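You operate a simulated robot arm through the tools that you are given. There is no shell and no other tool. Be economical: measure what you need, move in short steps, check, and stop when the job is done.

Carry out the task below with a simulated two-armed robot. There is one attempt and no reset: what you move stays moved.

TASK
Hold the yellow remote and inch jack one up to about 30 mm.
Fine: switch on and free the bolt first; one hand holds, the other presses; switch off, then lock the bolt.

It is judged by the outcome, as a careful person would: the job done as asked, and still so three seconds after it is handed in. It fails if anything else is knocked over, pushed out of place, dropped, spilled or broken.

THE ROBOT
Two 7-joint arms with two-finger grippers on one trunk, on a base that drives. Base frame: it is fixed to the floor where the robot stands at the start and does not move with it; the origin is under the middle of the robot, x ahead of it, y to its left, z up. Units: mm, degrees, N and s.
The left shoulder is at the start at [57, 216, 1195], the right one opposite. With the tool pointing down near the work surface each hand reaches from about 260 to 800 mm from the robot's upright axis, wherever it stands, measured 20 degrees to its own side. Places, roughly: bar one [1400, 100, 1400]; door one [500, 100, 800]; green lever [300, 400, 400]; hand wheel one [900, 300, 1000]; limit slider [400, 0, 1500]; nut cover [900, 300, 1300]; nut slider [900, 300, 1200]; reset lever one [500, 100, 800]; stop button one [400, 0, 1100]; switch one [400, 0, 1200]. Payload 3.18 kg a hand.
The TCP of each hand is the grasp point between the finger pads, 30 mm short of the fingertips. In the tool frame z runs along the fingers and y along their closing line. Largest opening 144 mm; the body of the gripper starts 103 mm behind the TCP.
Orientation is told as [roll, pitch, yaw] about the base's x, y, z axes, in that order, counted from this pose: with the fingers straight down and closing along the base's y, the tool's x points along the base's -x, its y along +y and its z along -z.

THE INTERFACE
- The arms move only by the tool move_arm. It takes "left_series", "right_series" or both (then of equal length, played together; a hand with none holds still); each is a list of rows, each an object (a shift or turn left out is 0, a gripper value left out holds the last) with "slide": the shift along the tool's x, y, z in units of 20 mm (1.0 is 20 mm), a list of three; "dr": the turn, a rotation vector about the tool's x, y, z in units of 8 degrees (1.0 is 8 degrees), a list of three; "jaw": the closure in counts, from 0 (fully open) to 255 (shut). In form: [{"slide": [x, y, z], "dr": [ax, ay, az], "jaw": jaw}, ...]. A call has 1 to 12 rows; each row shifts and turns the commanded pose from where the row before left it, along the tool's axes as they then stand. A call with a number of a shift or a turn outside -1 to 1 is refused whole. Each row takes 0.2 s and may step no farther than 50 mm and 8.6 degrees from the row before; otherwise, or with a gripper value out of range, the whole call is refused. A pose out of reach is approached as far as the arm can. The call stops where the force on the tool passes 40 N (or 10 N more than at its start, if that is more) or the arm is blocked; 0.2 s more then pass. Each finger halts on what it meets, pressing with about 39 N; the grip force reading is that of the motor and also rises with nothing between the fingers. The clock runs only during rows and for 0.2 s after the last one: add rows that do not move to give the fingers time. The reply holds the time, the measured pose of the TCP, the force on the tool along the base axes, the opening and the grip force, in the units named above and with some noise, with the torque about the TCP (base axes, N m) and any sound that the robot's microphone picked up, and new pictures: "pictures" is both (left out), scene, wrist or none (wrist: the cameras of the hands that moved).
- Cameras (640 x 400 px; columns grow to the right, rows downward): "scene" is now at [122.7, 45.3, 1384.4]; the picture's right is [0.50, -0.87, 0.00], its down [-0.45, -0.26, -0.85] and it looks along [0.74, 0.43, -0.52] (base axes); focal length 214 px, centre (320, 200). "left" rides on the left gripper at [76, -16, -143] in its tool frame; the picture's right is [0.21, 0.98, 0.00], its down [-0.84, 0.18, -0.51] and it looks along [-0.50, 0.11, 0.86] (tool axes); focal length 218 px, centre (320, 200). "right" rides on the right gripper at [76, 16, -143] in its tool frame; the picture's right is [-0.21, 0.98, 0.00], its down [-0.84, -0.18, -0.51] and it looks along [-0.50, -0.11, 0.86] (tool axes); focal length 218 px, centre (320, 200). There is no depth. A picture from a camera that has moved, and an enlarged one, comes with that camera's place and axes in the base frame and with its lens. The place of the scene camera against the robot may be out by one fixed shift of up to 12 mm in any direction.
- move_column(by): slides the trunk up (or, below 0, down) by that many mm; the arms and the scene camera ride with it, the base frame stays. It gives what a move gives, with no picture.
- steer(legs): drives the robot by 1 to 6 legs, each [ahead, left, turn to the left] in mm, mm and degrees, along the robot's own axes; the way and the turn of a leg run together, so that a leg with both is an arc; at most 1500 mm and 180 degrees a leg. The arms and the cameras ride along, it lands a little off, and it stops where it bumps. It gives what a move gives, and a new picture of the scene camera.
- aim_head(pan, tilt): turns the head with the scene camera to pan (to the left, within 80 degrees either way) and tilt (down, from -29 to 69), counted from straight ahead of the robot. It gives what a move gives, and a new picture of the scene camera.
- inspect(camera, box): a new picture of the part [left, top, right, bottom] of that camera's present view, enlarged. No time passes.
- job_done(): hands the job in; it is judged then, once.

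Work in short steps. Places have to be worked out from the pictures, the camera data and where the tool is seen: move nearer, look again, correct. Check each grasp and each placing, and mend what went wrong. You have 120 turns and 260 pictures in all, those below and enlarged ones among them. Open the grippers and draw the arms clear of the work before you hand the job in, unless the task says otherwise; then end with one line.

The tools are called after "Request:" by a JSON object that holds its "method" and its "body". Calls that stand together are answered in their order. move_arm: Moves the arms, as the interface text tells. Its arguments: {"type":"object","properties":{"left_series":{"type":"array","items":{"type":"object","properties":{"slide":{"type":"array","items":{"type":"number"}},"dr":{"type":"array","items":{"type":"number"}},"jaw":{"type":"number"}}}},"right_series":{"type":"array","items":{"type":"object","properties":{"slide":{"type":"array","items":{"type":"number"}},"dr":{"type":"array","items":{"type":"number"}},"jaw":{"type":"number"}}}},"pictures":{"type":"string","enum":["both","scene","wrist","none"]}},"required":[]} The other tools are called the same way: move_column (by) slides the trunk up or down; steer (legs) drives the base; aim_head (pan, tilt) turns the head that bears the scene camera; inspect (camera, box) takes an enlarged picture of a part of a camera's view; job_done () hands the job in.

At the start:

```text
time_s: 0.0
left_eef_pos: [232.2, 252.0, 1361.7]
left_orientation: [-0.1, 0.0, 0.0]
left_force: [2.1, -0.1, -0.1]
left_torque: [-0.01, -0.02, 0.0]
left_finger_gap: 144.2
left_finger_force: 0.0
right_eef_pos: [342.3, 21.7, 1348.4]
right_orientation: [0.0, 0.2, -0.1]
right_force: [0.0, 0.2, 0.1]
right_torque: [0.03, 0.0, -0.04]
right_finger_gap: 144.2
right_finger_force: 0.0
trunk travel left (down, up): [-275.0, 94.0]
robot x, y, heading: [-0.1, 2.7, 0.1]
head pan, tilt: [30.0, 31.4]
```

scene: 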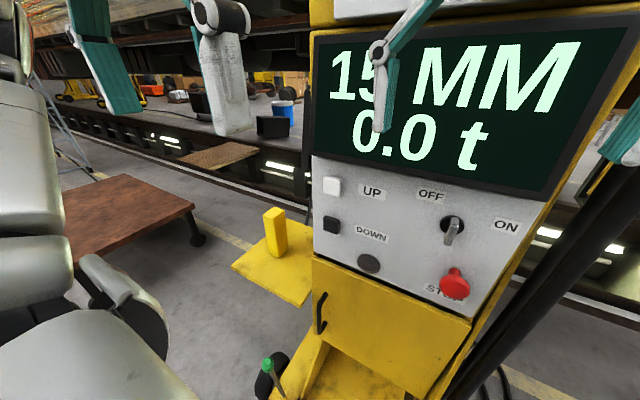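
right: 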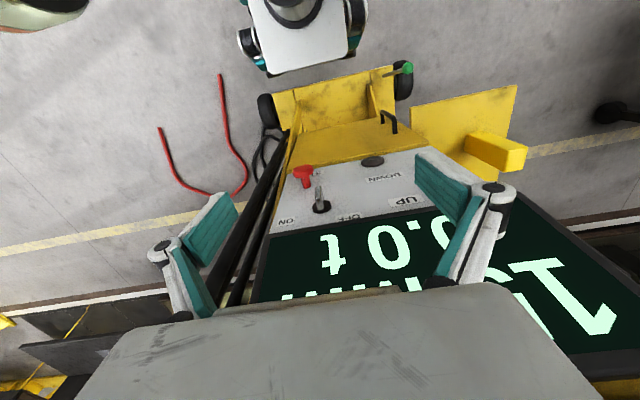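
left: 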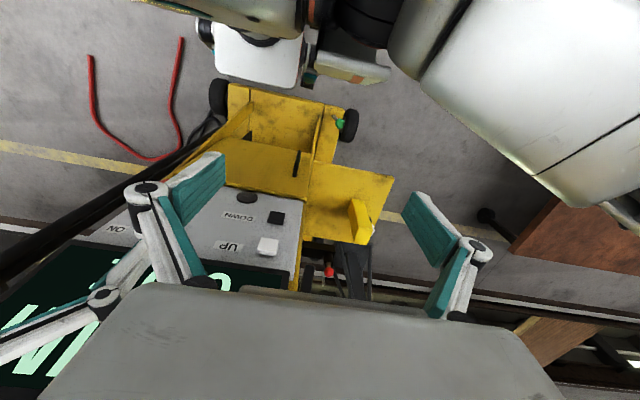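

I start by looking closely at the panel and the yellow remote in the scene picture, to see the switch, the buttons and any bolt.

Request:
{"method": "inspect", "body": {"camera": "scene", "box": [230, 150, 550, 350]}}

Request:
{"method": "inspect", "body": {"camera": "left", "box": [180, 60, 440, 320]}}

Request:
{"method": "aim_head", "body": {"pan": 40, "tilt": -5}}

Request:
{"method": "aim_head", "body": {"pan": 20, "tilt": 60}}

```text
2.00 times, centred on (390, 250) of scene
camera zoom: at [122.7, 45.3, 1384.4], right [0.5, -0.87, 0.0], down [-0.45, -0.26, -0.85], along [0.74, 0.43, -0.52], focal length 429 px, centre (180, 100)
```

zoom: 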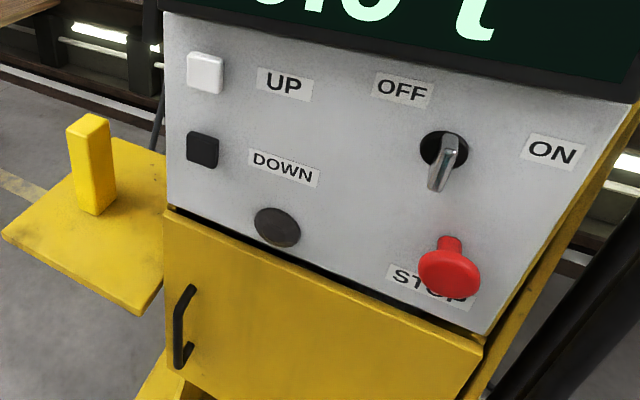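

```text
1.54 times, centred on (310, 190) of left
camera zoom: at [155.5, 235.3, 1503.9], right [-0.21, 0.98, 0.0], down [0.84, 0.18, 0.51], along [0.5, 0.1, -0.86], focal length 336 px, centre (335, 215)
```

zoom: 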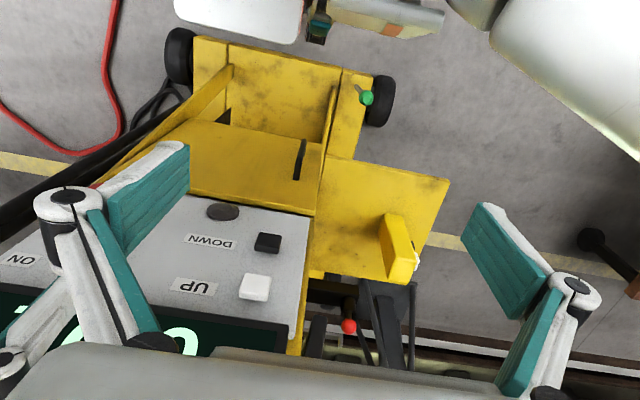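

```text
time_s: 1.0
left_eef_pos: [231.9, 251.9, 1360.4]
left_orientation: [-0.1, 0.0, 0.0]
left_force: [0.8, 0.0, -0.5]
left_torque: [0.0, 0.02, -0.01]
left_finger_gap: 144.0
left_finger_force: 0.1
right_eef_pos: [343.3, 20.8, 1349.4]
right_orientation: [0.0, 0.1, 0.0]
right_force: [0.6, 0.0, 0.5]
right_torque: [-0.03, -0.01, -0.04]
right_finger_gap: 144.1
right_finger_force: 0.1
trunk travel left (down, up): [-275.0, 94.0]
robot x, y, heading: [1.6, 3.7, 0.1]
head pan, tilt: [40.0, -5.0]
camera scene: at [111.9, 56.7, 1442.5], right [0.64, -0.77, 0.0], down [0.07, 0.06, -1.0], along [0.76, 0.64, 0.09], focal length 214 px, centre (320, 200)
```

scene: 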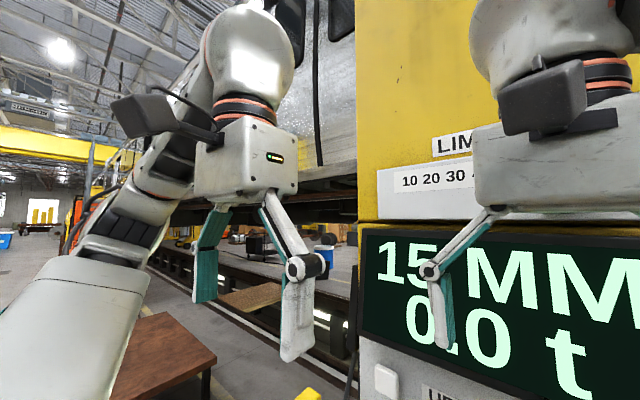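

```text
time_s: 2.4
left_eef_pos: [231.6, 252.5, 1361.7]
left_orientation: [0.0, 0.1, -0.1]
left_force: [-0.7, -0.5, 0.2]
left_torque: [0.01, -0.03, 0.0]
left_finger_gap: 144.0
left_finger_force: 0.1
right_eef_pos: [342.5, 21.4, 1348.7]
right_orientation: [0.0, 0.1, -0.1]
right_force: [0.4, 0.1, 0.6]
right_torque: [0.02, 0.02, 0.0]
right_finger_gap: 144.3
right_finger_force: 0.1
trunk travel left (down, up): [-275.0, 94.0]
robot x, y, heading: [1.8, 1.1, -0.0]
head pan, tilt: [20.0, 60.0]
camera scene: at [107.5, 23.2, 1344.5], right [0.34, -0.94, 0.0], down [-0.81, -0.3, -0.5], along [0.47, 0.17, -0.87], focal length 214 px, centre (320, 200)
```

scene: 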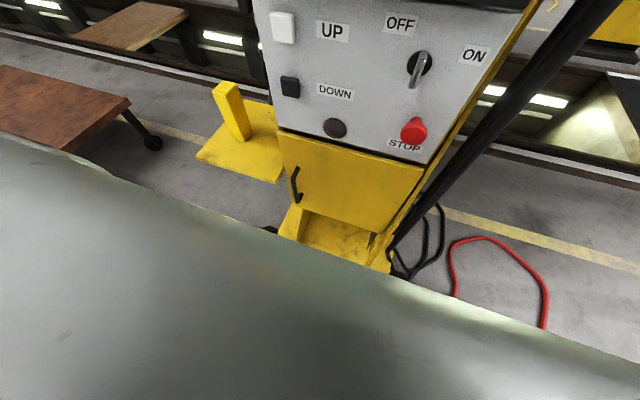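

There is a LIMIT scale above the display, and something with a red knob behind the panel. I look up at the LIMIT scale, and tilt the left wrist camera forward to see the jack behind.

Request:
{"method": "aim_head", "body": {"pan": 10, "tilt": -10}}

Request:
{"method": "move_arm", "body": {"left_series": [{"dr": [0, -1, 0]}, {"dr": [0, -1, 0]}, {"dr": [0, -1, 0]}, {"dr": [0, -1, 0]}, {"dr": [0, -1, 0]}], "pictures": "wrist"}}

```text
time_s: 3.8
left_eef_pos: [232.3, 252.0, 1362.8]
left_orientation: [-0.1, 0.0, 0.0]
left_force: [0.2, 0.4, 0.2]
left_torque: [-0.01, 0.0, 0.01]
left_finger_gap: 144.1
left_finger_force: 0.1
right_eef_pos: [342.3, 20.6, 1348.1]
right_orientation: [0.0, 0.0, 0.0]
right_force: [-0.1, -0.1, 1.1]
right_torque: [-0.01, -0.02, 0.01]
right_finger_gap: 143.8
right_finger_force: 0.1
trunk travel left (down, up): [-275.0, 94.0]
robot x, y, heading: [-0.3, -1.5, 0.1]
head pan, tilt: [10.0, -10.0]
camera scene: at [127.9, 15.1, 1450.1], right [0.17, -0.98, 0.0], down [0.17, 0.03, -0.98], along [0.97, 0.17, 0.17], focal length 214 px, centre (320, 200)
```

scene: 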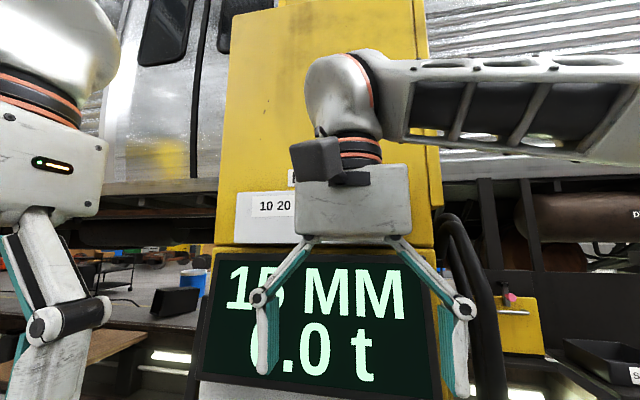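

```text
time_s: 5.0
left_eef_pos: [231.9, 250.8, 1362.7]
left_orientation: [-0.2, -40.1, 0.2]
left_force: [1.2, -0.6, -0.4]
left_torque: [-0.02, -0.01, -0.04]
left_finger_gap: 143.8
left_finger_force: 0.2
right_eef_pos: [341.0, 21.6, 1348.8]
right_orientation: [0.0, 0.0, 0.0]
right_force: [0.0, 0.4, 0.3]
right_torque: [-0.02, -0.01, 0.01]
right_finger_gap: 143.9
right_finger_force: 0.1
trunk travel left (down, up): [-275.0, 94.0]
robot x, y, heading: [3.1, 0.6, -0.0]
head pan, tilt: [10.0, -10.0]
camera left: at [80.7, 235.4, 1421.5], right [-0.16, 0.98, -0.14], down [0.32, 0.18, 0.93], along [0.93, 0.11, -0.34], focal length 218 px, centre (320, 200)
```

left: 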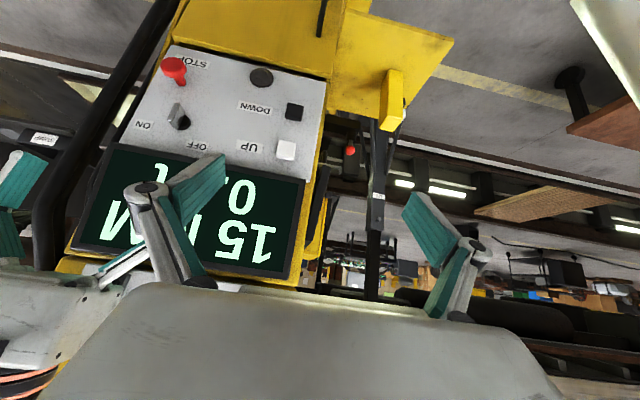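

I zoom on the red knob behind the panel.

Request:
{"method": "inspect", "body": {"camera": "left", "box": [290, 60, 430, 310]}}

Request:
{"method": "inspect", "body": {"camera": "scene", "box": [200, 150, 320, 260]}}

```text
1.60 times, centred on (360, 185) of left
camera zoom: at [80.7, 235.4, 1421.5], right [-0.16, 0.98, -0.14], down [0.32, 0.18, 0.93], along [0.93, 0.11, -0.34], focal length 349 px, centre (256, 224)
```

zoom: 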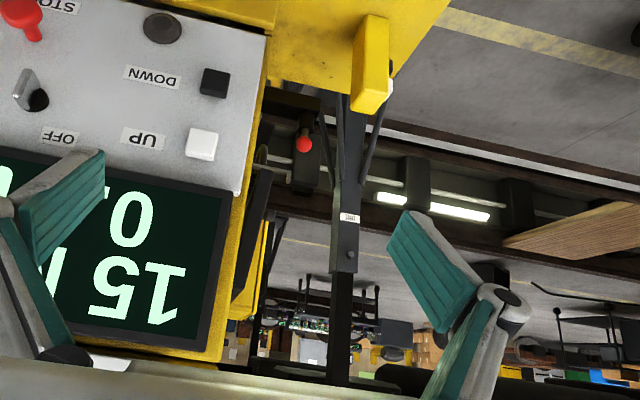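

```text
3.64 times, centred on (260, 205) of scene
camera zoom: at [127.3, 15.2, 1450.2], right [0.17, -0.98, 0.0], down [0.17, 0.03, -0.98], along [0.97, 0.17, 0.17], focal length 780 px, centre (538, 182)
```

zoom: 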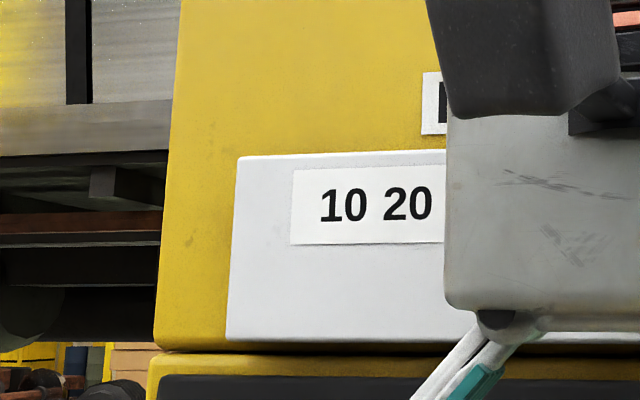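

The yellow remote seems to carry a white button on its left side. I shift the left hand to the left to view the remote and the space behind from there.

Request:
{"method": "move_arm", "body": {"left_series": [{"slide": [0, 1, 0]}, {"slide": [0, 1, 0]}, {"slide": [0, 1, 0]}, {"slide": [0, 1, 0]}, {"slide": [0, 1, 0]}, {"slide": [0, 1, 0]}, {"slide": [0, 1, 0]}, {"slide": [0, 1, 0], "dr": [0.5, 0, 0]}, {"slide": [0, 1, 0], "dr": [1, 0, 0]}, {"slide": [0, 1, 0], "dr": [1, 0, 0]}, {"slide": [0, 1, 0], "dr": [1, 0, 0]}], "right_series": [{"slide": [1, 0, 0]}, {"slide": [1, 0, 0]}, {"slide": [1, 0, 0]}, {"slide": [1, 0, 0]}, {}, {}, {}, {}, {}, {}, {}], "pictures": "wrist"}}

Request:
{"method": "aim_head", "body": {"pan": 40, "tilt": 28}}

```text
time_s: 7.4
left_eef_pos: [230.6, 363.3, 1335.7]
left_orientation: [-24.2, -39.9, 0.2]
left_force: [0.4, -0.2, -0.2]
left_torque: [0.01, 0.02, 0.03]
left_finger_gap: 143.9
left_finger_force: 0.1
left hand out of reach, approached as far as the arm can: row 5, 6, 7, 8, 9, 10, 11
right_eef_pos: [261.6, 19.8, 1348.6]
right_orientation: [0.0, 0.1, 0.0]
right_force: [0.6, -0.4, -0.5]
right_torque: [0.07, 0.01, -0.02]
right_finger_gap: 144.0
right_finger_force: 0.0
trunk travel left (down, up): [-275.0, 94.0]
robot x, y, heading: [3.1, -0.2, 0.2]
head pan, tilt: [10.0, -10.0]
camera right: at [184.7, 35.9, 1491.2], right [0.21, 0.98, 0.0], down [0.84, -0.18, 0.51], along [0.5, -0.1, -0.86], focal length 218 px, centre (320, 200)
camera left: at [84.4, 405.3, 1391.7], right [0.1, 0.89, -0.44], down [0.39, 0.37, 0.84], along [0.91, -0.25, -0.32], focal length 218 px, centre (320, 200)
```

right: 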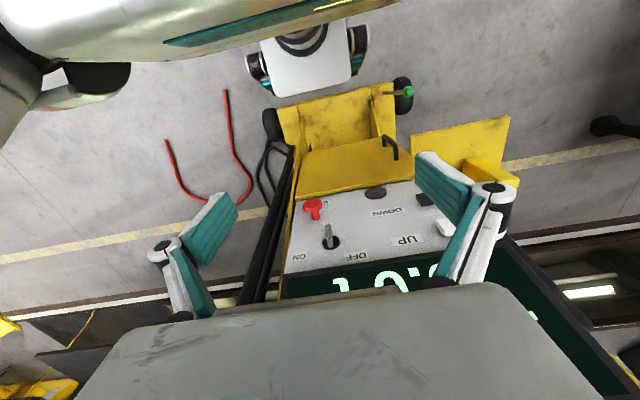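
left: 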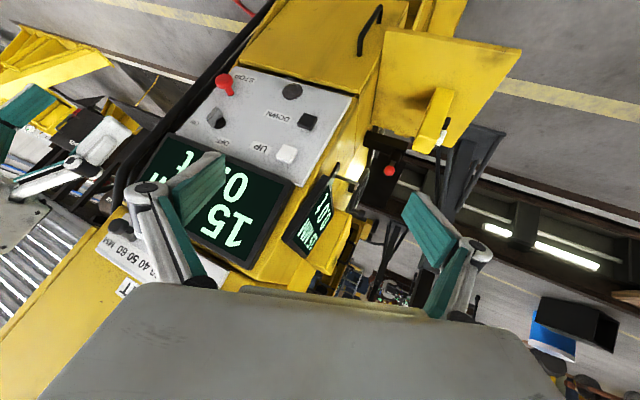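

```text
time_s: 8.4
left_eef_pos: [232.2, 363.5, 1336.2]
left_orientation: [-24.2, -40.0, 0.1]
left_force: [-0.3, -0.2, 1.4]
left_torque: [0.02, 0.03, 0.02]
left_finger_gap: 144.1
left_finger_force: 0.1
right_eef_pos: [264.8, 21.2, 1345.8]
right_orientation: [-0.2, -0.1, -1.3]
right_force: [38.2, 74.6, -12.7]
right_torque: [-11.86, 4.59, -8.24]
right_finger_gap: 143.7
right_finger_force: 0.0
trunk travel left (down, up): [-275.0, 94.0]
robot x, y, heading: [2.2, 0.3, 0.2]
head pan, tilt: [40.0, 28.0]
camera scene: at [122.6, 51.2, 1408.4], right [0.55, -0.84, 0.0], down [-0.24, -0.16, -0.96], along [0.8, 0.53, -0.28], focal length 214 px, centre (320, 200)
```

scene: 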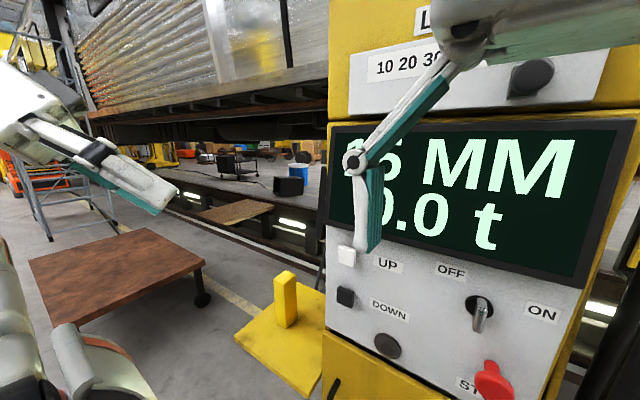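

The right hand touches my own head; I move it forward again. Then I zoom the left camera on the second display, remote and red knob.

Request:
{"method": "move_arm", "body": {"right_series": [{"slide": [-1, 0, 0]}, {"slide": [-1, -1, 0]}, {"slide": [0, -1, 0]}, {"slide": [0, -1, 0]}, {"slide": [0, -1, 0]}, {"slide": [0, -1, 0]}], "pictures": "scene"}}

Request:
{"method": "inspect", "body": {"camera": "left", "box": [250, 30, 450, 300]}}

```text
time_s: 9.8
left_eef_pos: [232.6, 362.3, 1336.3]
left_orientation: [-24.1, -39.9, 0.1]
left_force: [0.5, -0.6, -0.2]
left_torque: [0.0, 0.0, 0.02]
left_finger_gap: 144.0
left_finger_force: 0.0
right_eef_pos: [304.5, -79.9, 1347.2]
right_orientation: [-0.1, 0.0, -0.4]
right_force: [33.9, 39.3, -19.3]
right_torque: [-6.24, 3.32, -4.39]
right_finger_gap: 144.1
right_finger_force: 0.0
trunk travel left (down, up): [-275.0, 94.0]
robot x, y, heading: [0.5, -2.4, 0.4]
head pan, tilt: [40.0, 28.0]
camera scene: at [134.2, 24.6, 1399.4], right [0.27, -0.96, 0.0], down [-0.36, -0.1, -0.93], along [0.89, 0.25, -0.37], focal length 214 px, centre (320, 200)
```

scene: 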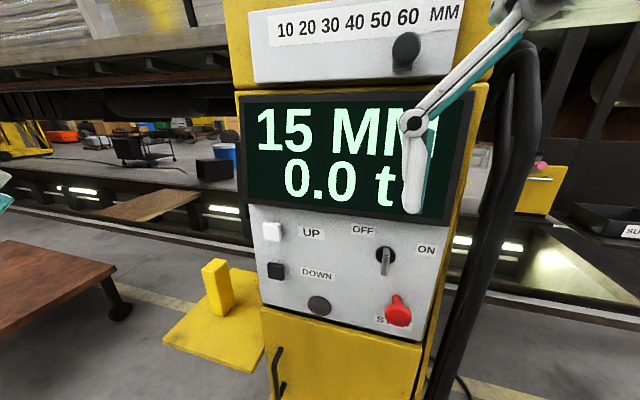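

```text
1.48 times, centred on (350, 165) of left
camera zoom: at [84.6, 405.1, 1391.6], right [0.09, 0.89, -0.44], down [0.39, 0.37, 0.84], along [0.91, -0.25, -0.32], focal length 323 px, centre (276, 252)
```

zoom: 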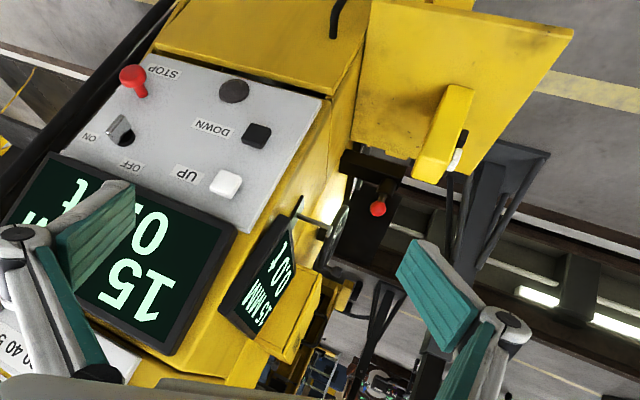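

The hand still presses on the head. I move it further right and forward.

Request:
{"method": "move_arm", "body": {"right_series": [{"slide": [-1, -1, 0]}, {"slide": [-1, -1, 0]}, {"slide": [0, -1, 0]}, {"slide": [0, -1, 0]}], "pictures": "scene"}}

```text
time_s: 10.8
left_eef_pos: [231.9, 363.0, 1335.6]
left_orientation: [-24.1, -40.0, 0.2]
left_force: [-0.3, -1.2, 0.1]
left_torque: [0.02, -0.05, 0.02]
left_finger_gap: 143.8
left_finger_force: 0.1
right_eef_pos: [342.4, -158.8, 1347.8]
right_orientation: [-0.1, 0.1, -0.1]
right_force: [0.3, 0.1, 0.6]
right_torque: [0.02, 0.0, 0.0]
right_finger_gap: 143.9
right_finger_force: 0.2
trunk travel left (down, up): [-275.0, 94.0]
robot x, y, heading: [-1.0, -0.5, -0.2]
head pan, tilt: [40.0, 28.0]
camera scene: at [114.9, 58.4, 1389.7], right [0.64, -0.77, 0.0], down [-0.36, -0.3, -0.88], along [0.68, 0.57, -0.47], focal length 214 px, centre (320, 200)
```

scene: 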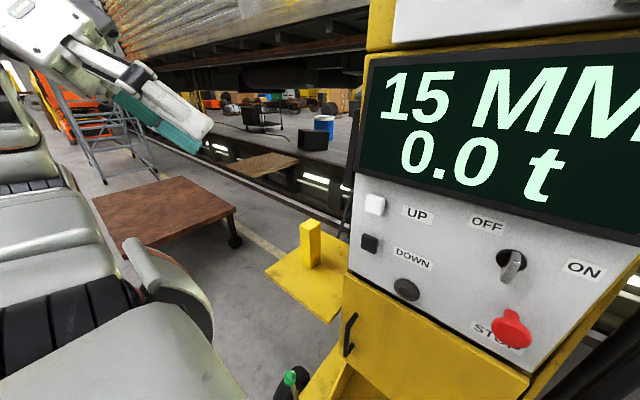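

Clear now. I move the left hand lower and left to see the remote's left side and the things behind the panel, and zoom on the switch.

Request:
{"method": "move_arm", "body": {"left_series": [{"slide": [0.3, 0.8, 0.5]}, {"slide": [0.3, 0.8, 0.5]}, {"slide": [0.3, 0.8, 0.5]}, {"slide": [0.3, 0.8, 0.5]}, {"slide": [0.3, 0.8, 0.5]}, {"slide": [0.3, 0.8, 0.5]}, {"slide": [0.3, 0.8, 0.5]}, {"slide": [0.3, 0.8, 0.5]}, {"slide": [0.3, 0.8, 0.5]}, {"slide": [0.3, 0.8, 0.5]}], "pictures": "wrist"}}

Request:
{"method": "inspect", "body": {"camera": "scene", "box": [260, 170, 580, 370]}}

```text
time_s: 13.0
left_eef_pos: [281.0, 361.4, 1221.9]
left_orientation: [-24.2, -39.8, 0.2]
left_force: [0.4, -0.1, 0.1]
left_torque: [0.01, 0.0, 0.02]
left_finger_gap: 144.0
left_finger_force: 0.2
left hand out of reach, approached as far as the arm can: row 1, 2, 3, 4, 5, 6, 7, 8, 9, 10
right_eef_pos: [343.5, -158.5, 1346.8]
right_orientation: [0.1, 0.1, -0.1]
right_force: [0.1, -0.3, -0.6]
right_torque: [0.02, 0.0, 0.02]
right_finger_gap: 144.1
right_finger_force: 0.1
trunk travel left (down, up): [-275.0, 94.0]
robot x, y, heading: [5.5, -3.5, -0.2]
head pan, tilt: [40.0, 28.0]
camera left: at [133.4, 403.5, 1277.4], right [0.09, 0.89, -0.44], down [0.39, 0.37, 0.84], along [0.91, -0.25, -0.32], focal length 218 px, centre (320, 200)
```

left: 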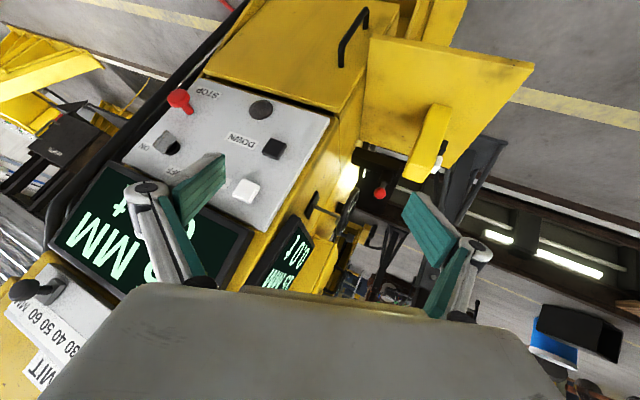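

```text
2.00 times, centred on (420, 270) of scene
camera zoom: at [115.0, 59.1, 1389.6], right [0.64, -0.77, 0.0], down [-0.36, -0.3, -0.88], along [0.68, 0.57, -0.47], focal length 429 px, centre (120, 60)
```

zoom: 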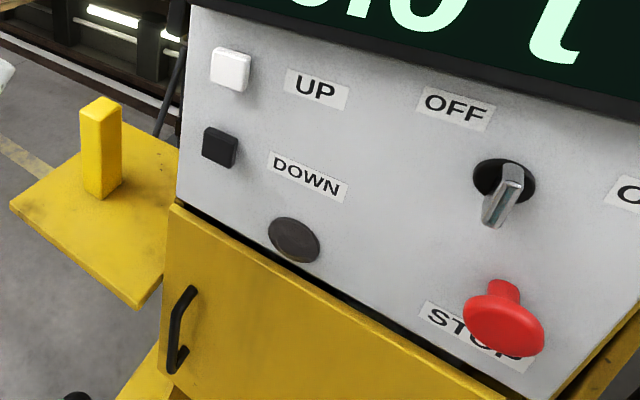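

I reorient the left hand: undo roll and pitch, then yaw right, so it can reach further left.

Request:
{"method": "move_arm", "body": {"left_series": [{"dr": [-1, 0, 0]}, {"dr": [-1, 0, 0]}, {"dr": [-1, 0, 0]}, {"dr": [-0.5, 0, 0]}, {"dr": [0, 1, 0]}, {"dr": [0, 1, 0]}, {"dr": [0, 1, 0]}, {"dr": [0, 1, 0]}, {"dr": [0, 1, 0]}, {"dr": [0, 0, 1]}, {"dr": [0, 0, 1]}, {"dr": [0, 0, 1]}], "pictures": "none"}}

Request:
{"method": "move_arm", "body": {"left_series": [{"dr": [0, 0, 1]}, {"dr": [0, 0, 1]}, {"slide": [0.5, 0.8, 0]}, {"slide": [0.5, 0.8, 0.3]}, {"slide": [0.5, 0.8, 0.5]}, {"slide": [0.5, 0.8, 0.5]}, {"slide": [0.5, 0.8, 0.5]}, {"slide": [0.5, 0.8, 0.5]}, {"slide": [0.5, 0.8, 0.5]}, {"slide": [0.5, 0.8, 0.5]}], "pictures": "wrist"}}

```text
time_s: 15.6
left_eef_pos: [264.4, 293.5, 1198.6]
left_orientation: [2.6, 1.1, -21.2]
left_force: [0.9, 0.0, 0.2]
left_torque: [0.04, -0.01, -0.01]
left_finger_gap: 143.9
left_finger_force: 0.0
left hand out of reach, approached as far as the arm can: row 1, 2, 3, 4, 7, 8, 9, 10, 11, 12
right_eef_pos: [343.9, -160.3, 1347.3]
right_orientation: [0.1, 0.1, 0.1]
right_force: [0.6, -0.5, 0.0]
right_torque: [0.08, 0.02, -0.01]
right_finger_gap: 143.9
right_finger_force: 0.0
trunk travel left (down, up): [-275.0, 94.0]
robot x, y, heading: [-0.5, 0.9, 0.1]
head pan, tilt: [40.0, 28.0]
```

```text
time_s: 17.8
left_eef_pos: [231.6, 274.3, 1158.1]
left_orientation: [2.1, 1.9, -37.3]
left_force: [-0.3, 0.3, 0.3]
left_torque: [0.02, -0.04, -0.06]
left_finger_gap: 144.1
left_finger_force: 0.1
left hand out of reach, approached as far as the arm can: row 1, 2, 3, 4, 5, 6, 7, 8, 9, 10
right_eef_pos: [344.0, -158.4, 1347.2]
right_orientation: [0.0, 0.2, 0.0]
right_force: [0.8, 0.2, 0.0]
right_torque: [0.0, 0.01, 0.02]
right_finger_gap: 144.1
right_finger_force: 0.0
trunk travel left (down, up): [-275.0, 94.0]
robot x, y, heading: [2.9, 2.8, -0.2]
head pan, tilt: [40.0, 28.0]
camera left: at [161.1, 299.8, 1302.1], right [0.43, 0.9, 0.04], down [0.78, -0.39, 0.49], along [0.46, -0.17, -0.87], focal length 218 px, centre (320, 200)
```

left: 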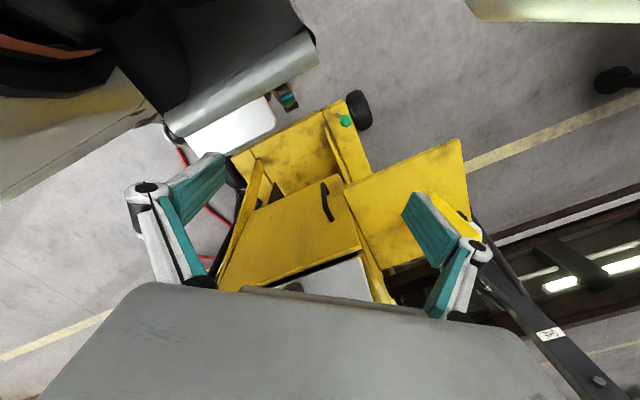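

The arm is folded too near the body. I move the hand forward-left, out into the open.

Request:
{"method": "move_arm", "body": {"left_series": [{"slide": [-0.15, 1, 0]}, {"slide": [-0.15, 1, 0]}, {"slide": [-0.15, 1, 0]}, {"slide": [-0.15, 1, 0]}, {"slide": [-0.15, 1, 0]}, {"slide": [-0.15, 1, 0]}, {"slide": [-0.15, 1, 0]}, {"slide": [-0.15, 1, 0]}, {"slide": [-0.15, 1, 0]}, {"slide": [-0.15, 1, 0]}], "pictures": "both"}}

```text
time_s: 20.0
left_eef_pos: [249.4, 269.6, 1145.9]
left_orientation: [2.3, 1.8, -37.2]
left_force: [0.3, -0.4, -0.1]
left_torque: [-0.01, 0.01, -0.01]
left_finger_gap: 144.0
left_finger_force: 0.1
left hand out of reach, approached as far as the arm can: row 1, 2, 3, 4, 5, 6, 7, 8, 9, 10
right_eef_pos: [342.8, -158.5, 1349.3]
right_orientation: [0.0, 0.1, 0.0]
right_force: [0.9, 0.2, 0.6]
right_torque: [0.03, -0.01, -0.03]
right_finger_gap: 143.8
right_finger_force: 0.1
trunk travel left (down, up): [-275.0, 94.0]
robot x, y, heading: [-2.4, 0.8, -0.0]
head pan, tilt: [40.0, 28.0]
camera scene: at [114.7, 59.1, 1389.7], right [0.64, -0.77, 0.0], down [-0.36, -0.3, -0.88], along [0.68, 0.57, -0.47], focal length 214 px, centre (320, 200)
camera left: at [178.1, 294.9, 1289.9], right [0.43, 0.9, 0.05], down [0.78, -0.39, 0.49], along [0.46, -0.17, -0.87], focal length 218 px, centre (320, 200)
```

scene: 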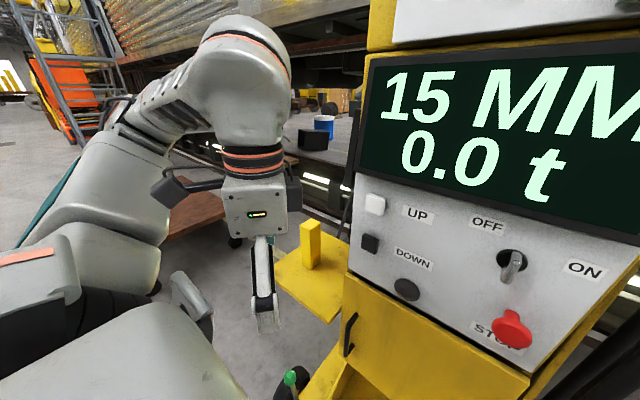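
left: 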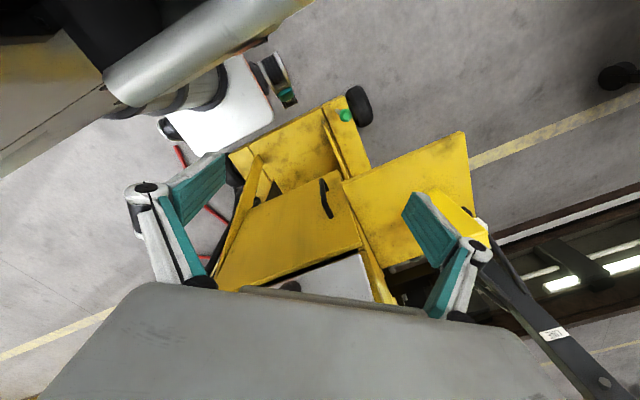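

A joint limit likely blocks it (yaw). I turn the yaw back and move forward-left.

Request:
{"method": "move_arm", "body": {"left_series": [{"dr": [0, 0, -1]}, {"dr": [0, 0, -1]}, {"dr": [0, 0, -1]}, {"dr": [0, 0, -1]}, {"dr": [0, 0, -0.7]}, {"slide": [-1, 0, 0]}, {"slide": [-1, 0, 0]}, {"slide": [-1, 0, 0]}, {"slide": [-1, 1, 0]}, {"slide": [-1, 1, 0]}, {"slide": [-1, 1, 0]}, {"slide": [-1, 1, 0]}], "pictures": "both"}}

```text
time_s: 22.6
left_eef_pos: [389.3, 350.8, 1150.7]
left_orientation: [2.9, 0.1, 0.3]
left_force: [1.1, 0.1, 0.3]
left_torque: [-0.01, 0.03, 0.01]
left_finger_gap: 144.0
left_finger_force: 0.1
right_eef_pos: [344.5, -158.5, 1348.5]
right_orientation: [0.0, 0.2, 0.0]
right_force: [-0.2, -0.2, 0.6]
right_torque: [0.02, 0.04, 0.0]
right_finger_gap: 143.7
right_finger_force: 0.1
trunk travel left (down, up): [-275.0, 94.0]
robot x, y, heading: [-2.9, -1.5, -0.1]
head pan, tilt: [40.0, 28.0]
camera scene: at [115.0, 59.3, 1389.6], right [0.64, -0.77, 0.0], down [-0.36, -0.3, -0.88], along [0.68, 0.57, -0.47], focal length 214 px, centre (320, 200)
camera left: at [313.8, 327.0, 1292.1], right [-0.21, 0.98, 0.05], down [0.84, 0.16, 0.51], along [0.49, 0.15, -0.86], focal length 218 px, centre (320, 200)
```

scene: 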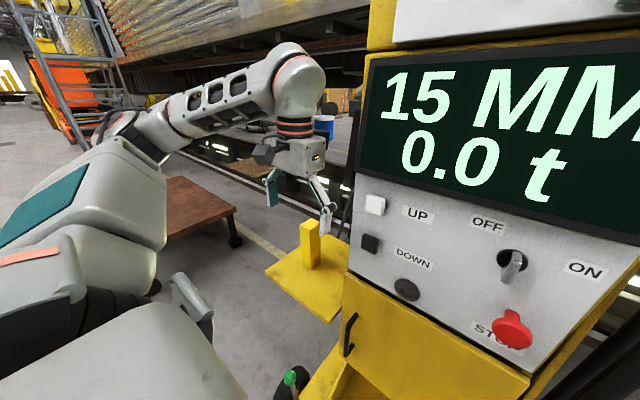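
left: 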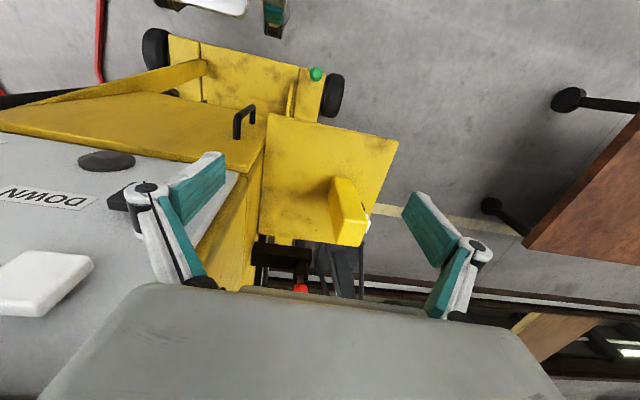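

Unstuck. I go further left, then yaw right for a side view of the remote.

Request:
{"method": "move_arm", "body": {"left_series": [{"slide": [0, 1, 0]}, {"slide": [0, 1, 0]}, {"slide": [0, 1, 0]}, {"slide": [0, 1, 0]}, {"slide": [0, 1, 0]}, {"slide": [0, 1, 0]}, {"slide": [0, 1, 0], "dr": [0, 0, 1]}, {"slide": [0, 1, 0], "dr": [0, 0, 1]}, {"slide": [0, 1, 0], "dr": [0, 0, 1]}, {"slide": [0, 0, 0], "dr": [0, 0, 1]}, {"dr": [0, 0, 1]}], "pictures": "wrist"}}

```text
time_s: 25.0
left_eef_pos: [338.7, 283.6, 1028.7]
left_orientation: [2.0, 1.7, -39.1]
left_force: [-0.4, 1.7, -0.2]
left_torque: [-0.11, 0.04, -0.04]
left_finger_gap: 143.6
left_finger_force: 0.0
left hand out of reach, approached as far as the arm can: row 3, 4, 5, 6, 7, 8, 9, 10, 11
right_eef_pos: [346.1, -154.7, 1347.6]
right_orientation: [-0.2, 0.1, 0.0]
right_force: [1.0, 1.4, 0.1]
right_torque: [-0.16, 0.11, 0.03]
right_finger_gap: 144.0
right_finger_force: 0.0
trunk travel left (down, up): [-275.0, 94.0]
robot x, y, heading: [-1.5, 0.7, 0.0]
head pan, tilt: [40.0, 28.0]
camera left: at [267.8, 311.7, 1172.3], right [0.46, 0.89, 0.04], down [0.77, -0.42, 0.49], along [0.45, -0.19, -0.87], focal length 218 px, centre (320, 200)
```

left: 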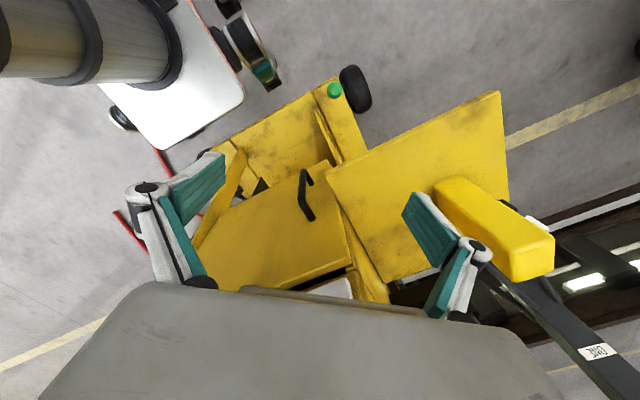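

The left arm runs out of reach on the left side here; shifting the robot about 250 mm left suits both remote and panel. First I raise and straighten the left hand.

Request:
{"method": "move_arm", "body": {"left_series": [{"slide": [0, 0, -1], "dr": [0, 0, -1]}, {"slide": [0, 0, -1], "dr": [0, 0, -1]}, {"slide": [0, 0, -1], "dr": [0, 0, -1]}, {"slide": [0, 0, -1], "dr": [0, 0, -1]}, {"slide": [0, 0, -1], "dr": [0, 0, -0.9]}, {"slide": [0.3, 0, -1]}, {"slide": [0.3, 0, -1]}, {"slide": [0.3, 0, -1]}, {"slide": [0.3, 0, -1]}, {"slide": [0.3, 0, -1]}], "pictures": "none"}}

```text
time_s: 27.2
left_eef_pos: [306.0, 271.0, 1229.6]
left_orientation: [2.9, 0.0, -0.5]
left_force: [0.2, -1.0, -0.2]
left_torque: [0.0, -0.01, -0.03]
left_finger_gap: 143.9
left_finger_force: 0.2
right_eef_pos: [343.5, -159.1, 1348.3]
right_orientation: [0.0, 0.1, 0.0]
right_force: [-0.2, 0.2, 0.2]
right_torque: [-0.03, 0.0, -0.01]
right_finger_gap: 144.0
right_finger_force: 0.0
trunk travel left (down, up): [-275.0, 94.0]
robot x, y, heading: [-2.9, 0.5, -0.1]
head pan, tilt: [40.0, 28.0]
```

Now I drive back 150 mm, then left 250 mm.

Request:
{"method": "steer", "body": {"legs": [[-150, 0, 0], [0, 250, 0]]}}

```text
time_s: 31.0
left_eef_pos: [159.2, 518.1, 1230.3]
left_orientation: [2.9, 0.0, -0.8]
left_force: [-0.8, 0.5, 0.4]
left_torque: [-0.03, 0.02, 0.0]
left_finger_gap: 143.9
left_finger_force: 0.0
right_eef_pos: [193.9, 89.5, 1348.8]
right_orientation: [0.0, 0.2, -0.4]
right_force: [0.4, -0.8, 0.1]
right_torque: [-0.01, -0.02, -0.03]
right_finger_gap: 143.7
right_finger_force: 0.0
trunk travel left (down, up): [-275.0, 94.0]
robot x, y, heading: [-148.9, 250.4, -0.6]
head pan, tilt: [40.0, 28.0]
camera scene: at [-33.3, 307.8, 1389.7], right [0.64, -0.77, 0.0], down [-0.36, -0.3, -0.88], along [0.68, 0.56, -0.47], focal length 214 px, centre (320, 200)
```

scene: 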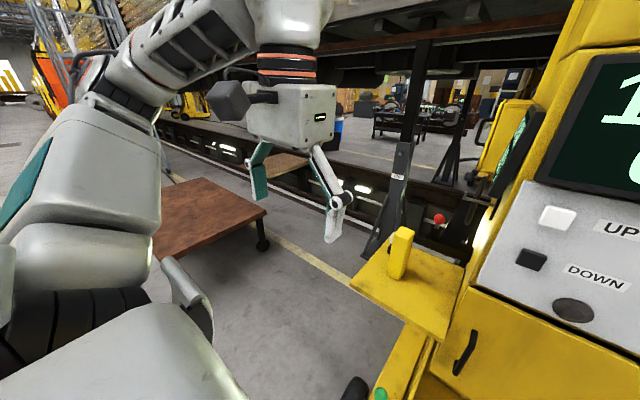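

Much better angle. I pan the head forward to see the panel's left side and the parts behind it.

Request:
{"method": "aim_head", "body": {"pan": 10, "tilt": 20}}

Request:
{"method": "inspect", "body": {"camera": "scene", "box": [180, 150, 380, 310]}}

Request:
{"method": "inspect", "body": {"camera": "left", "box": [100, 0, 540, 300]}}

```text
time_s: 31.9
left_eef_pos: [159.3, 518.6, 1230.0]
left_orientation: [2.8, 0.1, -0.8]
left_force: [0.2, -0.2, 0.6]
left_torque: [-0.03, -0.02, 0.0]
left_finger_gap: 143.9
left_finger_force: 0.0
right_eef_pos: [193.4, 89.7, 1347.8]
right_orientation: [0.0, 0.1, -0.3]
right_force: [0.6, -0.4, 0.4]
right_torque: [-0.01, 0.02, 0.04]
right_finger_gap: 144.0
right_finger_force: 0.0
trunk travel left (down, up): [-275.0, 94.0]
robot x, y, heading: [-150.1, 250.9, -0.5]
head pan, tilt: [10.0, 20.0]
camera scene: at [-11.6, 265.2, 1402.6], right [0.17, -0.99, 0.0], down [-0.34, -0.06, -0.94], along [0.93, 0.16, -0.34], focal length 214 px, centre (320, 200)
```

scene: 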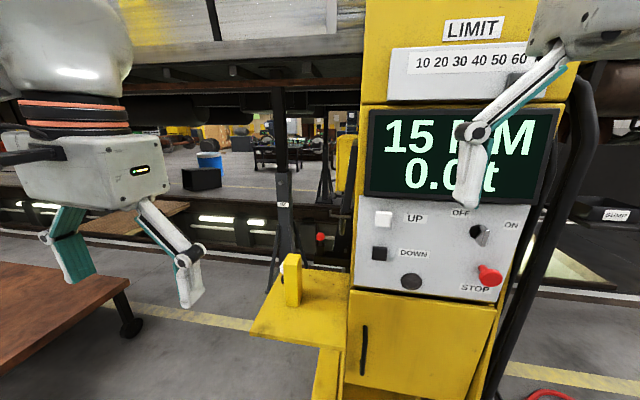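

```text
2.50 times, centred on (280, 230) of scene
camera zoom: at [-11.6, 265.2, 1402.6], right [0.17, -0.99, 0.0], down [-0.34, -0.06, -0.94], along [0.93, 0.16, -0.34], focal length 536 px, centre (420, 125)
```

zoom: 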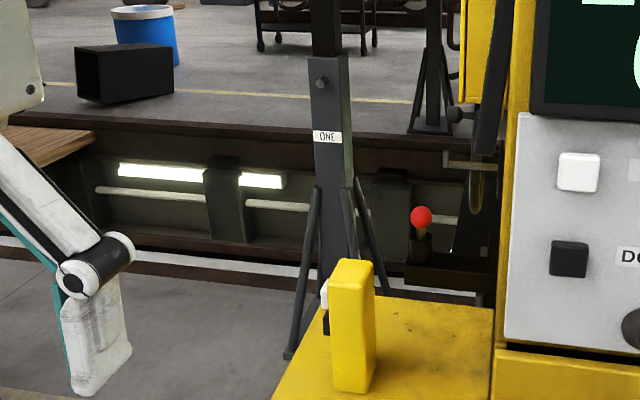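

```text
1.33 times, centred on (320, 150) of left
camera zoom: at [82.8, 495.3, 1371.4], right [-0.2, 0.98, 0.05], down [0.85, 0.14, 0.51], along [0.5, 0.14, -0.86], focal length 291 px, centre (320, 267)
```

zoom: 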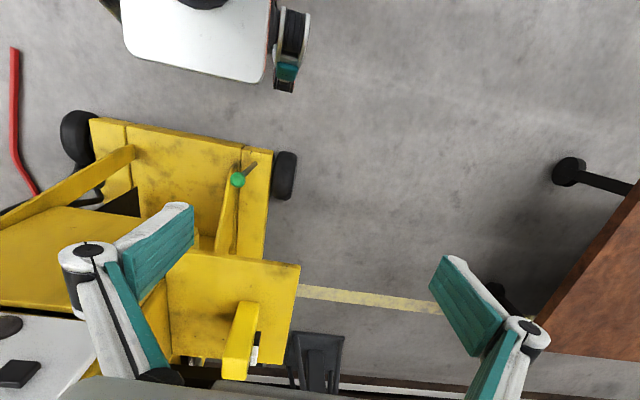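

I see a red-knobbed pin in a dark socket on a bracket behind the remote (about [820, 410, 910]), likely the bolt, and a white button on the remote. I advance the left hand over the area to look from nearer.

Request:
{"method": "move_arm", "body": {"left_series": [{"slide": [-1, 0, 0]}, {"slide": [-1, 0, 0]}, {"slide": [-1, 0, 0]}, {"slide": [-1, 0, 0]}, {"slide": [-1, 0, 0]}, {"slide": [-1, 0, 0]}, {"slide": [-1, 0, 0]}, {"slide": [-1, 0, 0]}, {"slide": [-1, 0, 0]}, {"slide": [-1, 0, 0]}, {"slide": [-1, 0, 0]}, {"slide": [-1, 0, 0]}], "pictures": "wrist"}}

```text
time_s: 34.5
left_eef_pos: [351.1, 514.2, 1220.8]
left_orientation: [2.7, -0.2, -0.4]
left_force: [-0.5, 0.5, -0.3]
left_torque: [-0.06, -0.01, 0.02]
left_finger_gap: 144.0
left_finger_force: 0.2
left hand out of reach, approached as far as the arm can: row 9, 10, 11, 12
right_eef_pos: [193.5, 89.9, 1348.8]
right_orientation: [0.1, 0.0, -0.3]
right_force: [-0.5, -0.6, 0.5]
right_torque: [0.0, -0.03, 0.04]
right_finger_gap: 143.9
right_finger_force: 0.0
trunk travel left (down, up): [-275.0, 94.0]
robot x, y, heading: [-146.4, 251.9, -0.3]
head pan, tilt: [10.0, 20.0]
camera left: at [274.6, 491.6, 1361.3], right [-0.2, 0.98, 0.05], down [0.84, 0.15, 0.52], along [0.5, 0.14, -0.85], focal length 218 px, centre (320, 200)
```

left: 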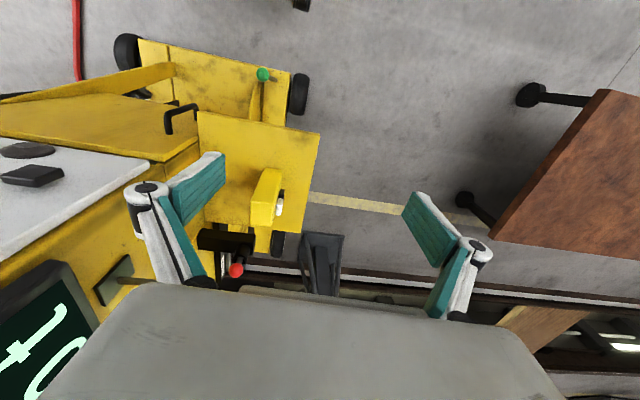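

I tilt the hand up to look at the red knob and remote and enlarge it.

Request:
{"method": "move_arm", "body": {"left_series": [{"slide": [0, 0, 0.5], "dr": [0, -1, 0]}, {"slide": [0, 0, 0.5], "dr": [0, -1, 0]}, {"slide": [0, 0, 0.5], "dr": [0, -1, 0]}], "pictures": "none"}}

Request:
{"method": "inspect", "body": {"camera": "left", "box": [140, 100, 400, 290]}}

```text
time_s: 35.3
left_eef_pos: [355.5, 516.4, 1189.1]
left_orientation: [3.2, -24.0, -1.9]
left_force: [-0.6, 0.3, -0.2]
left_torque: [0.0, -0.03, -0.01]
left_finger_gap: 144.1
left_finger_force: 0.0
right_eef_pos: [193.5, 89.3, 1347.2]
right_orientation: [-0.1, 0.2, -0.3]
right_force: [-0.3, 0.1, 0.1]
right_torque: [0.01, -0.03, 0.0]
right_finger_gap: 144.2
right_finger_force: 0.1
trunk travel left (down, up): [-275.0, 94.0]
robot x, y, heading: [-147.0, 247.2, -0.1]
head pan, tilt: [10.0, 20.0]
```

```text
2.11 times, centred on (270, 195) of left
camera zoom: at [225.8, 497.0, 1287.2], right [-0.18, 0.98, -0.04], down [0.57, 0.13, 0.81], along [0.81, 0.12, -0.58], focal length 460 px, centre (425, 210)
```

zoom: 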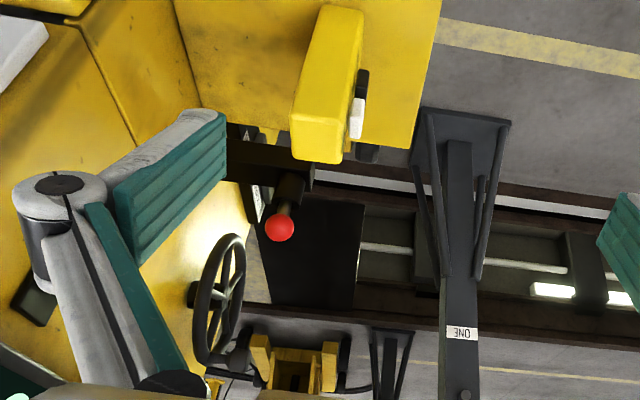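

The remote has a white and a black button on its left face; the red-knobbed bolt sits behind. First the switch: I move the right hand aside a bit and zoom in on the switch.

Request:
{"method": "move_arm", "body": {"right_series": [{"slide": [0, -1, 0]}, {"slide": [0, -1, 0]}, {"slide": [0, -1, 0]}, {"slide": [0, -1, 0]}, {"slide": [0, -1, 0]}, {"slide": [0, -1, 0]}, {"slide": [0, -1, 0]}], "pictures": "none"}}

Request:
{"method": "inspect", "body": {"camera": "scene", "box": [360, 190, 560, 310]}}

Request:
{"method": "inspect", "body": {"camera": "scene", "box": [360, 10, 560, 130]}}

Request:
{"method": "inspect", "body": {"camera": "right", "box": [200, 100, 540, 320]}}

```text
time_s: 36.9
left_eef_pos: [354.5, 515.6, 1189.8]
left_orientation: [3.2, -23.8, -2.1]
left_force: [0.7, 0.4, 0.0]
left_torque: [-0.03, 0.03, 0.01]
left_finger_gap: 144.0
left_finger_force: 0.1
right_eef_pos: [189.4, 1.7, 1343.0]
right_orientation: [0.1, 0.1, -0.4]
right_force: [0.6, 0.1, -0.6]
right_torque: [-0.01, 0.01, 0.01]
right_finger_gap: 144.0
right_finger_force: 0.1
right hand out of reach, approached as far as the arm can: row 5, 6, 7
trunk travel left (down, up): [-275.0, 94.0]
robot x, y, heading: [-146.9, 250.1, -0.3]
head pan, tilt: [10.0, 20.0]
```

```text
3.20 times, centred on (460, 250) of scene
camera zoom: at [-11.5, 264.9, 1402.6], right [0.17, -0.99, 0.0], down [-0.34, -0.06, -0.94], along [0.93, 0.16, -0.34], focal length 686 px, centre (-128, 40)
```

zoom: 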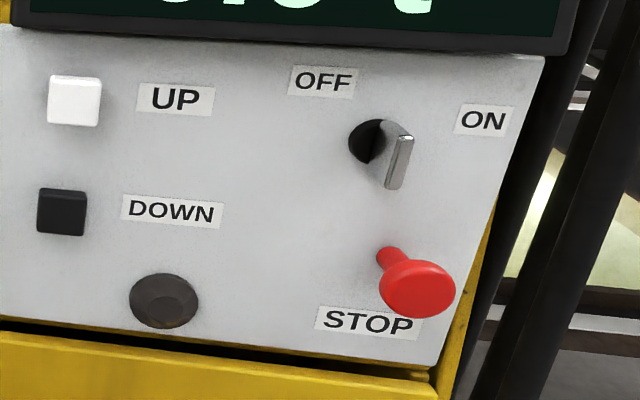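

```text
3.20 times, centred on (460, 70) of scene
camera zoom: at [-11.5, 264.9, 1402.6], right [0.17, -0.99, 0.0], down [-0.34, -0.06, -0.94], along [0.93, 0.16, -0.34], focal length 686 px, centre (-128, 616)
```

zoom: 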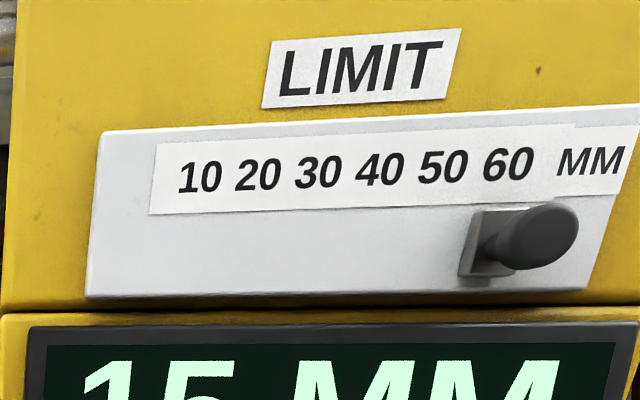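

```text
1.82 times, centred on (370, 210) of right
camera zoom: at [113.0, 18.0, 1485.8], right [0.21, 0.98, 0.0], down [0.84, -0.19, 0.51], along [0.5, -0.11, -0.86], focal length 397 px, centre (229, 182)
```

zoom: 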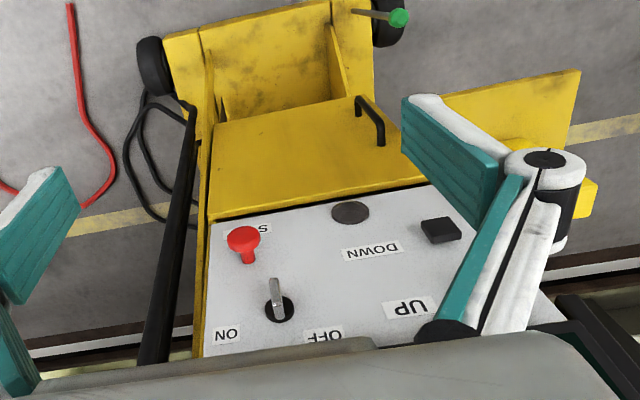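

The switch hub is at about [457, -2, 1183] and the panel is nearly vertical at x≈460; LIMIT is at 60, fine. I bring the right wrist camera close, tilted forward, to read the switch lever.

Request:
{"method": "move_arm", "body": {"right_series": [{"slide": [-1, 0, 0.8]}, {"slide": [-1, 0, 0.8]}, {"slide": [-1, 0, 0.8]}, {"slide": [-1, 0, 0.8]}, {"slide": [-1, 0, 0.8]}, {"slide": [-0.5, 0, 0.8], "dr": [0, -1, 0]}, {"dr": [0, -1, 0]}, {"dr": [0, -1, 0]}, {"dr": [0, -1, 0]}, {"dr": [0, -1, 0]}], "pictures": "wrist"}}

```text
time_s: 39.1
left_eef_pos: [354.9, 515.7, 1189.7]
left_orientation: [3.2, -23.9, -2.1]
left_force: [-0.1, -0.2, 0.0]
left_torque: [-0.01, -0.02, 0.01]
left_finger_gap: 144.3
left_finger_force: 0.1
right_eef_pos: [299.5, 3.1, 1246.7]
right_orientation: [0.1, -40.1, -0.4]
right_force: [-0.3, 0.1, 0.1]
right_torque: [0.0, -0.03, 0.02]
right_finger_gap: 144.0
right_finger_force: 0.0
trunk travel left (down, up): [-275.0, 94.0]
robot x, y, heading: [-149.5, 245.5, -0.2]
head pan, tilt: [10.0, 20.0]
camera right: at [149.4, 18.7, 1306.8], right [0.16, 0.98, 0.14], down [0.32, -0.18, 0.93], along [0.93, -0.11, -0.34], focal length 218 px, centre (320, 200)
```

right: 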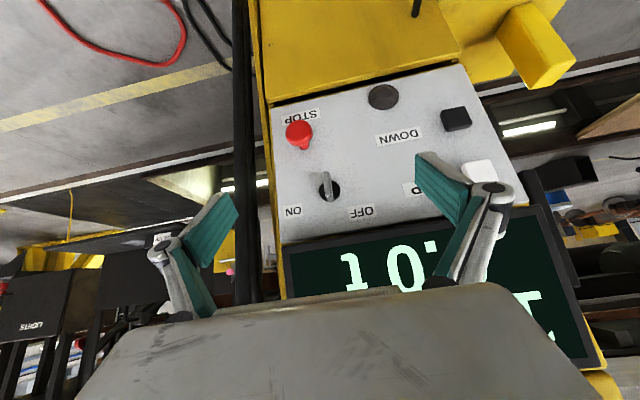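

Request:
{"method": "inspect", "body": {"camera": "right", "box": [265, 90, 425, 240]}}

```text
2.67 times, centred on (345, 165) of right
camera zoom: at [149.4, 18.7, 1306.8], right [0.16, 0.98, 0.14], down [0.32, -0.18, 0.93], along [0.93, -0.11, -0.34], focal length 582 px, centre (253, 293)
```

zoom: 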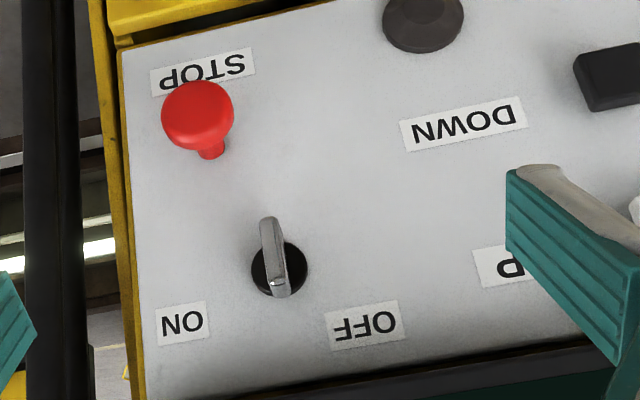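

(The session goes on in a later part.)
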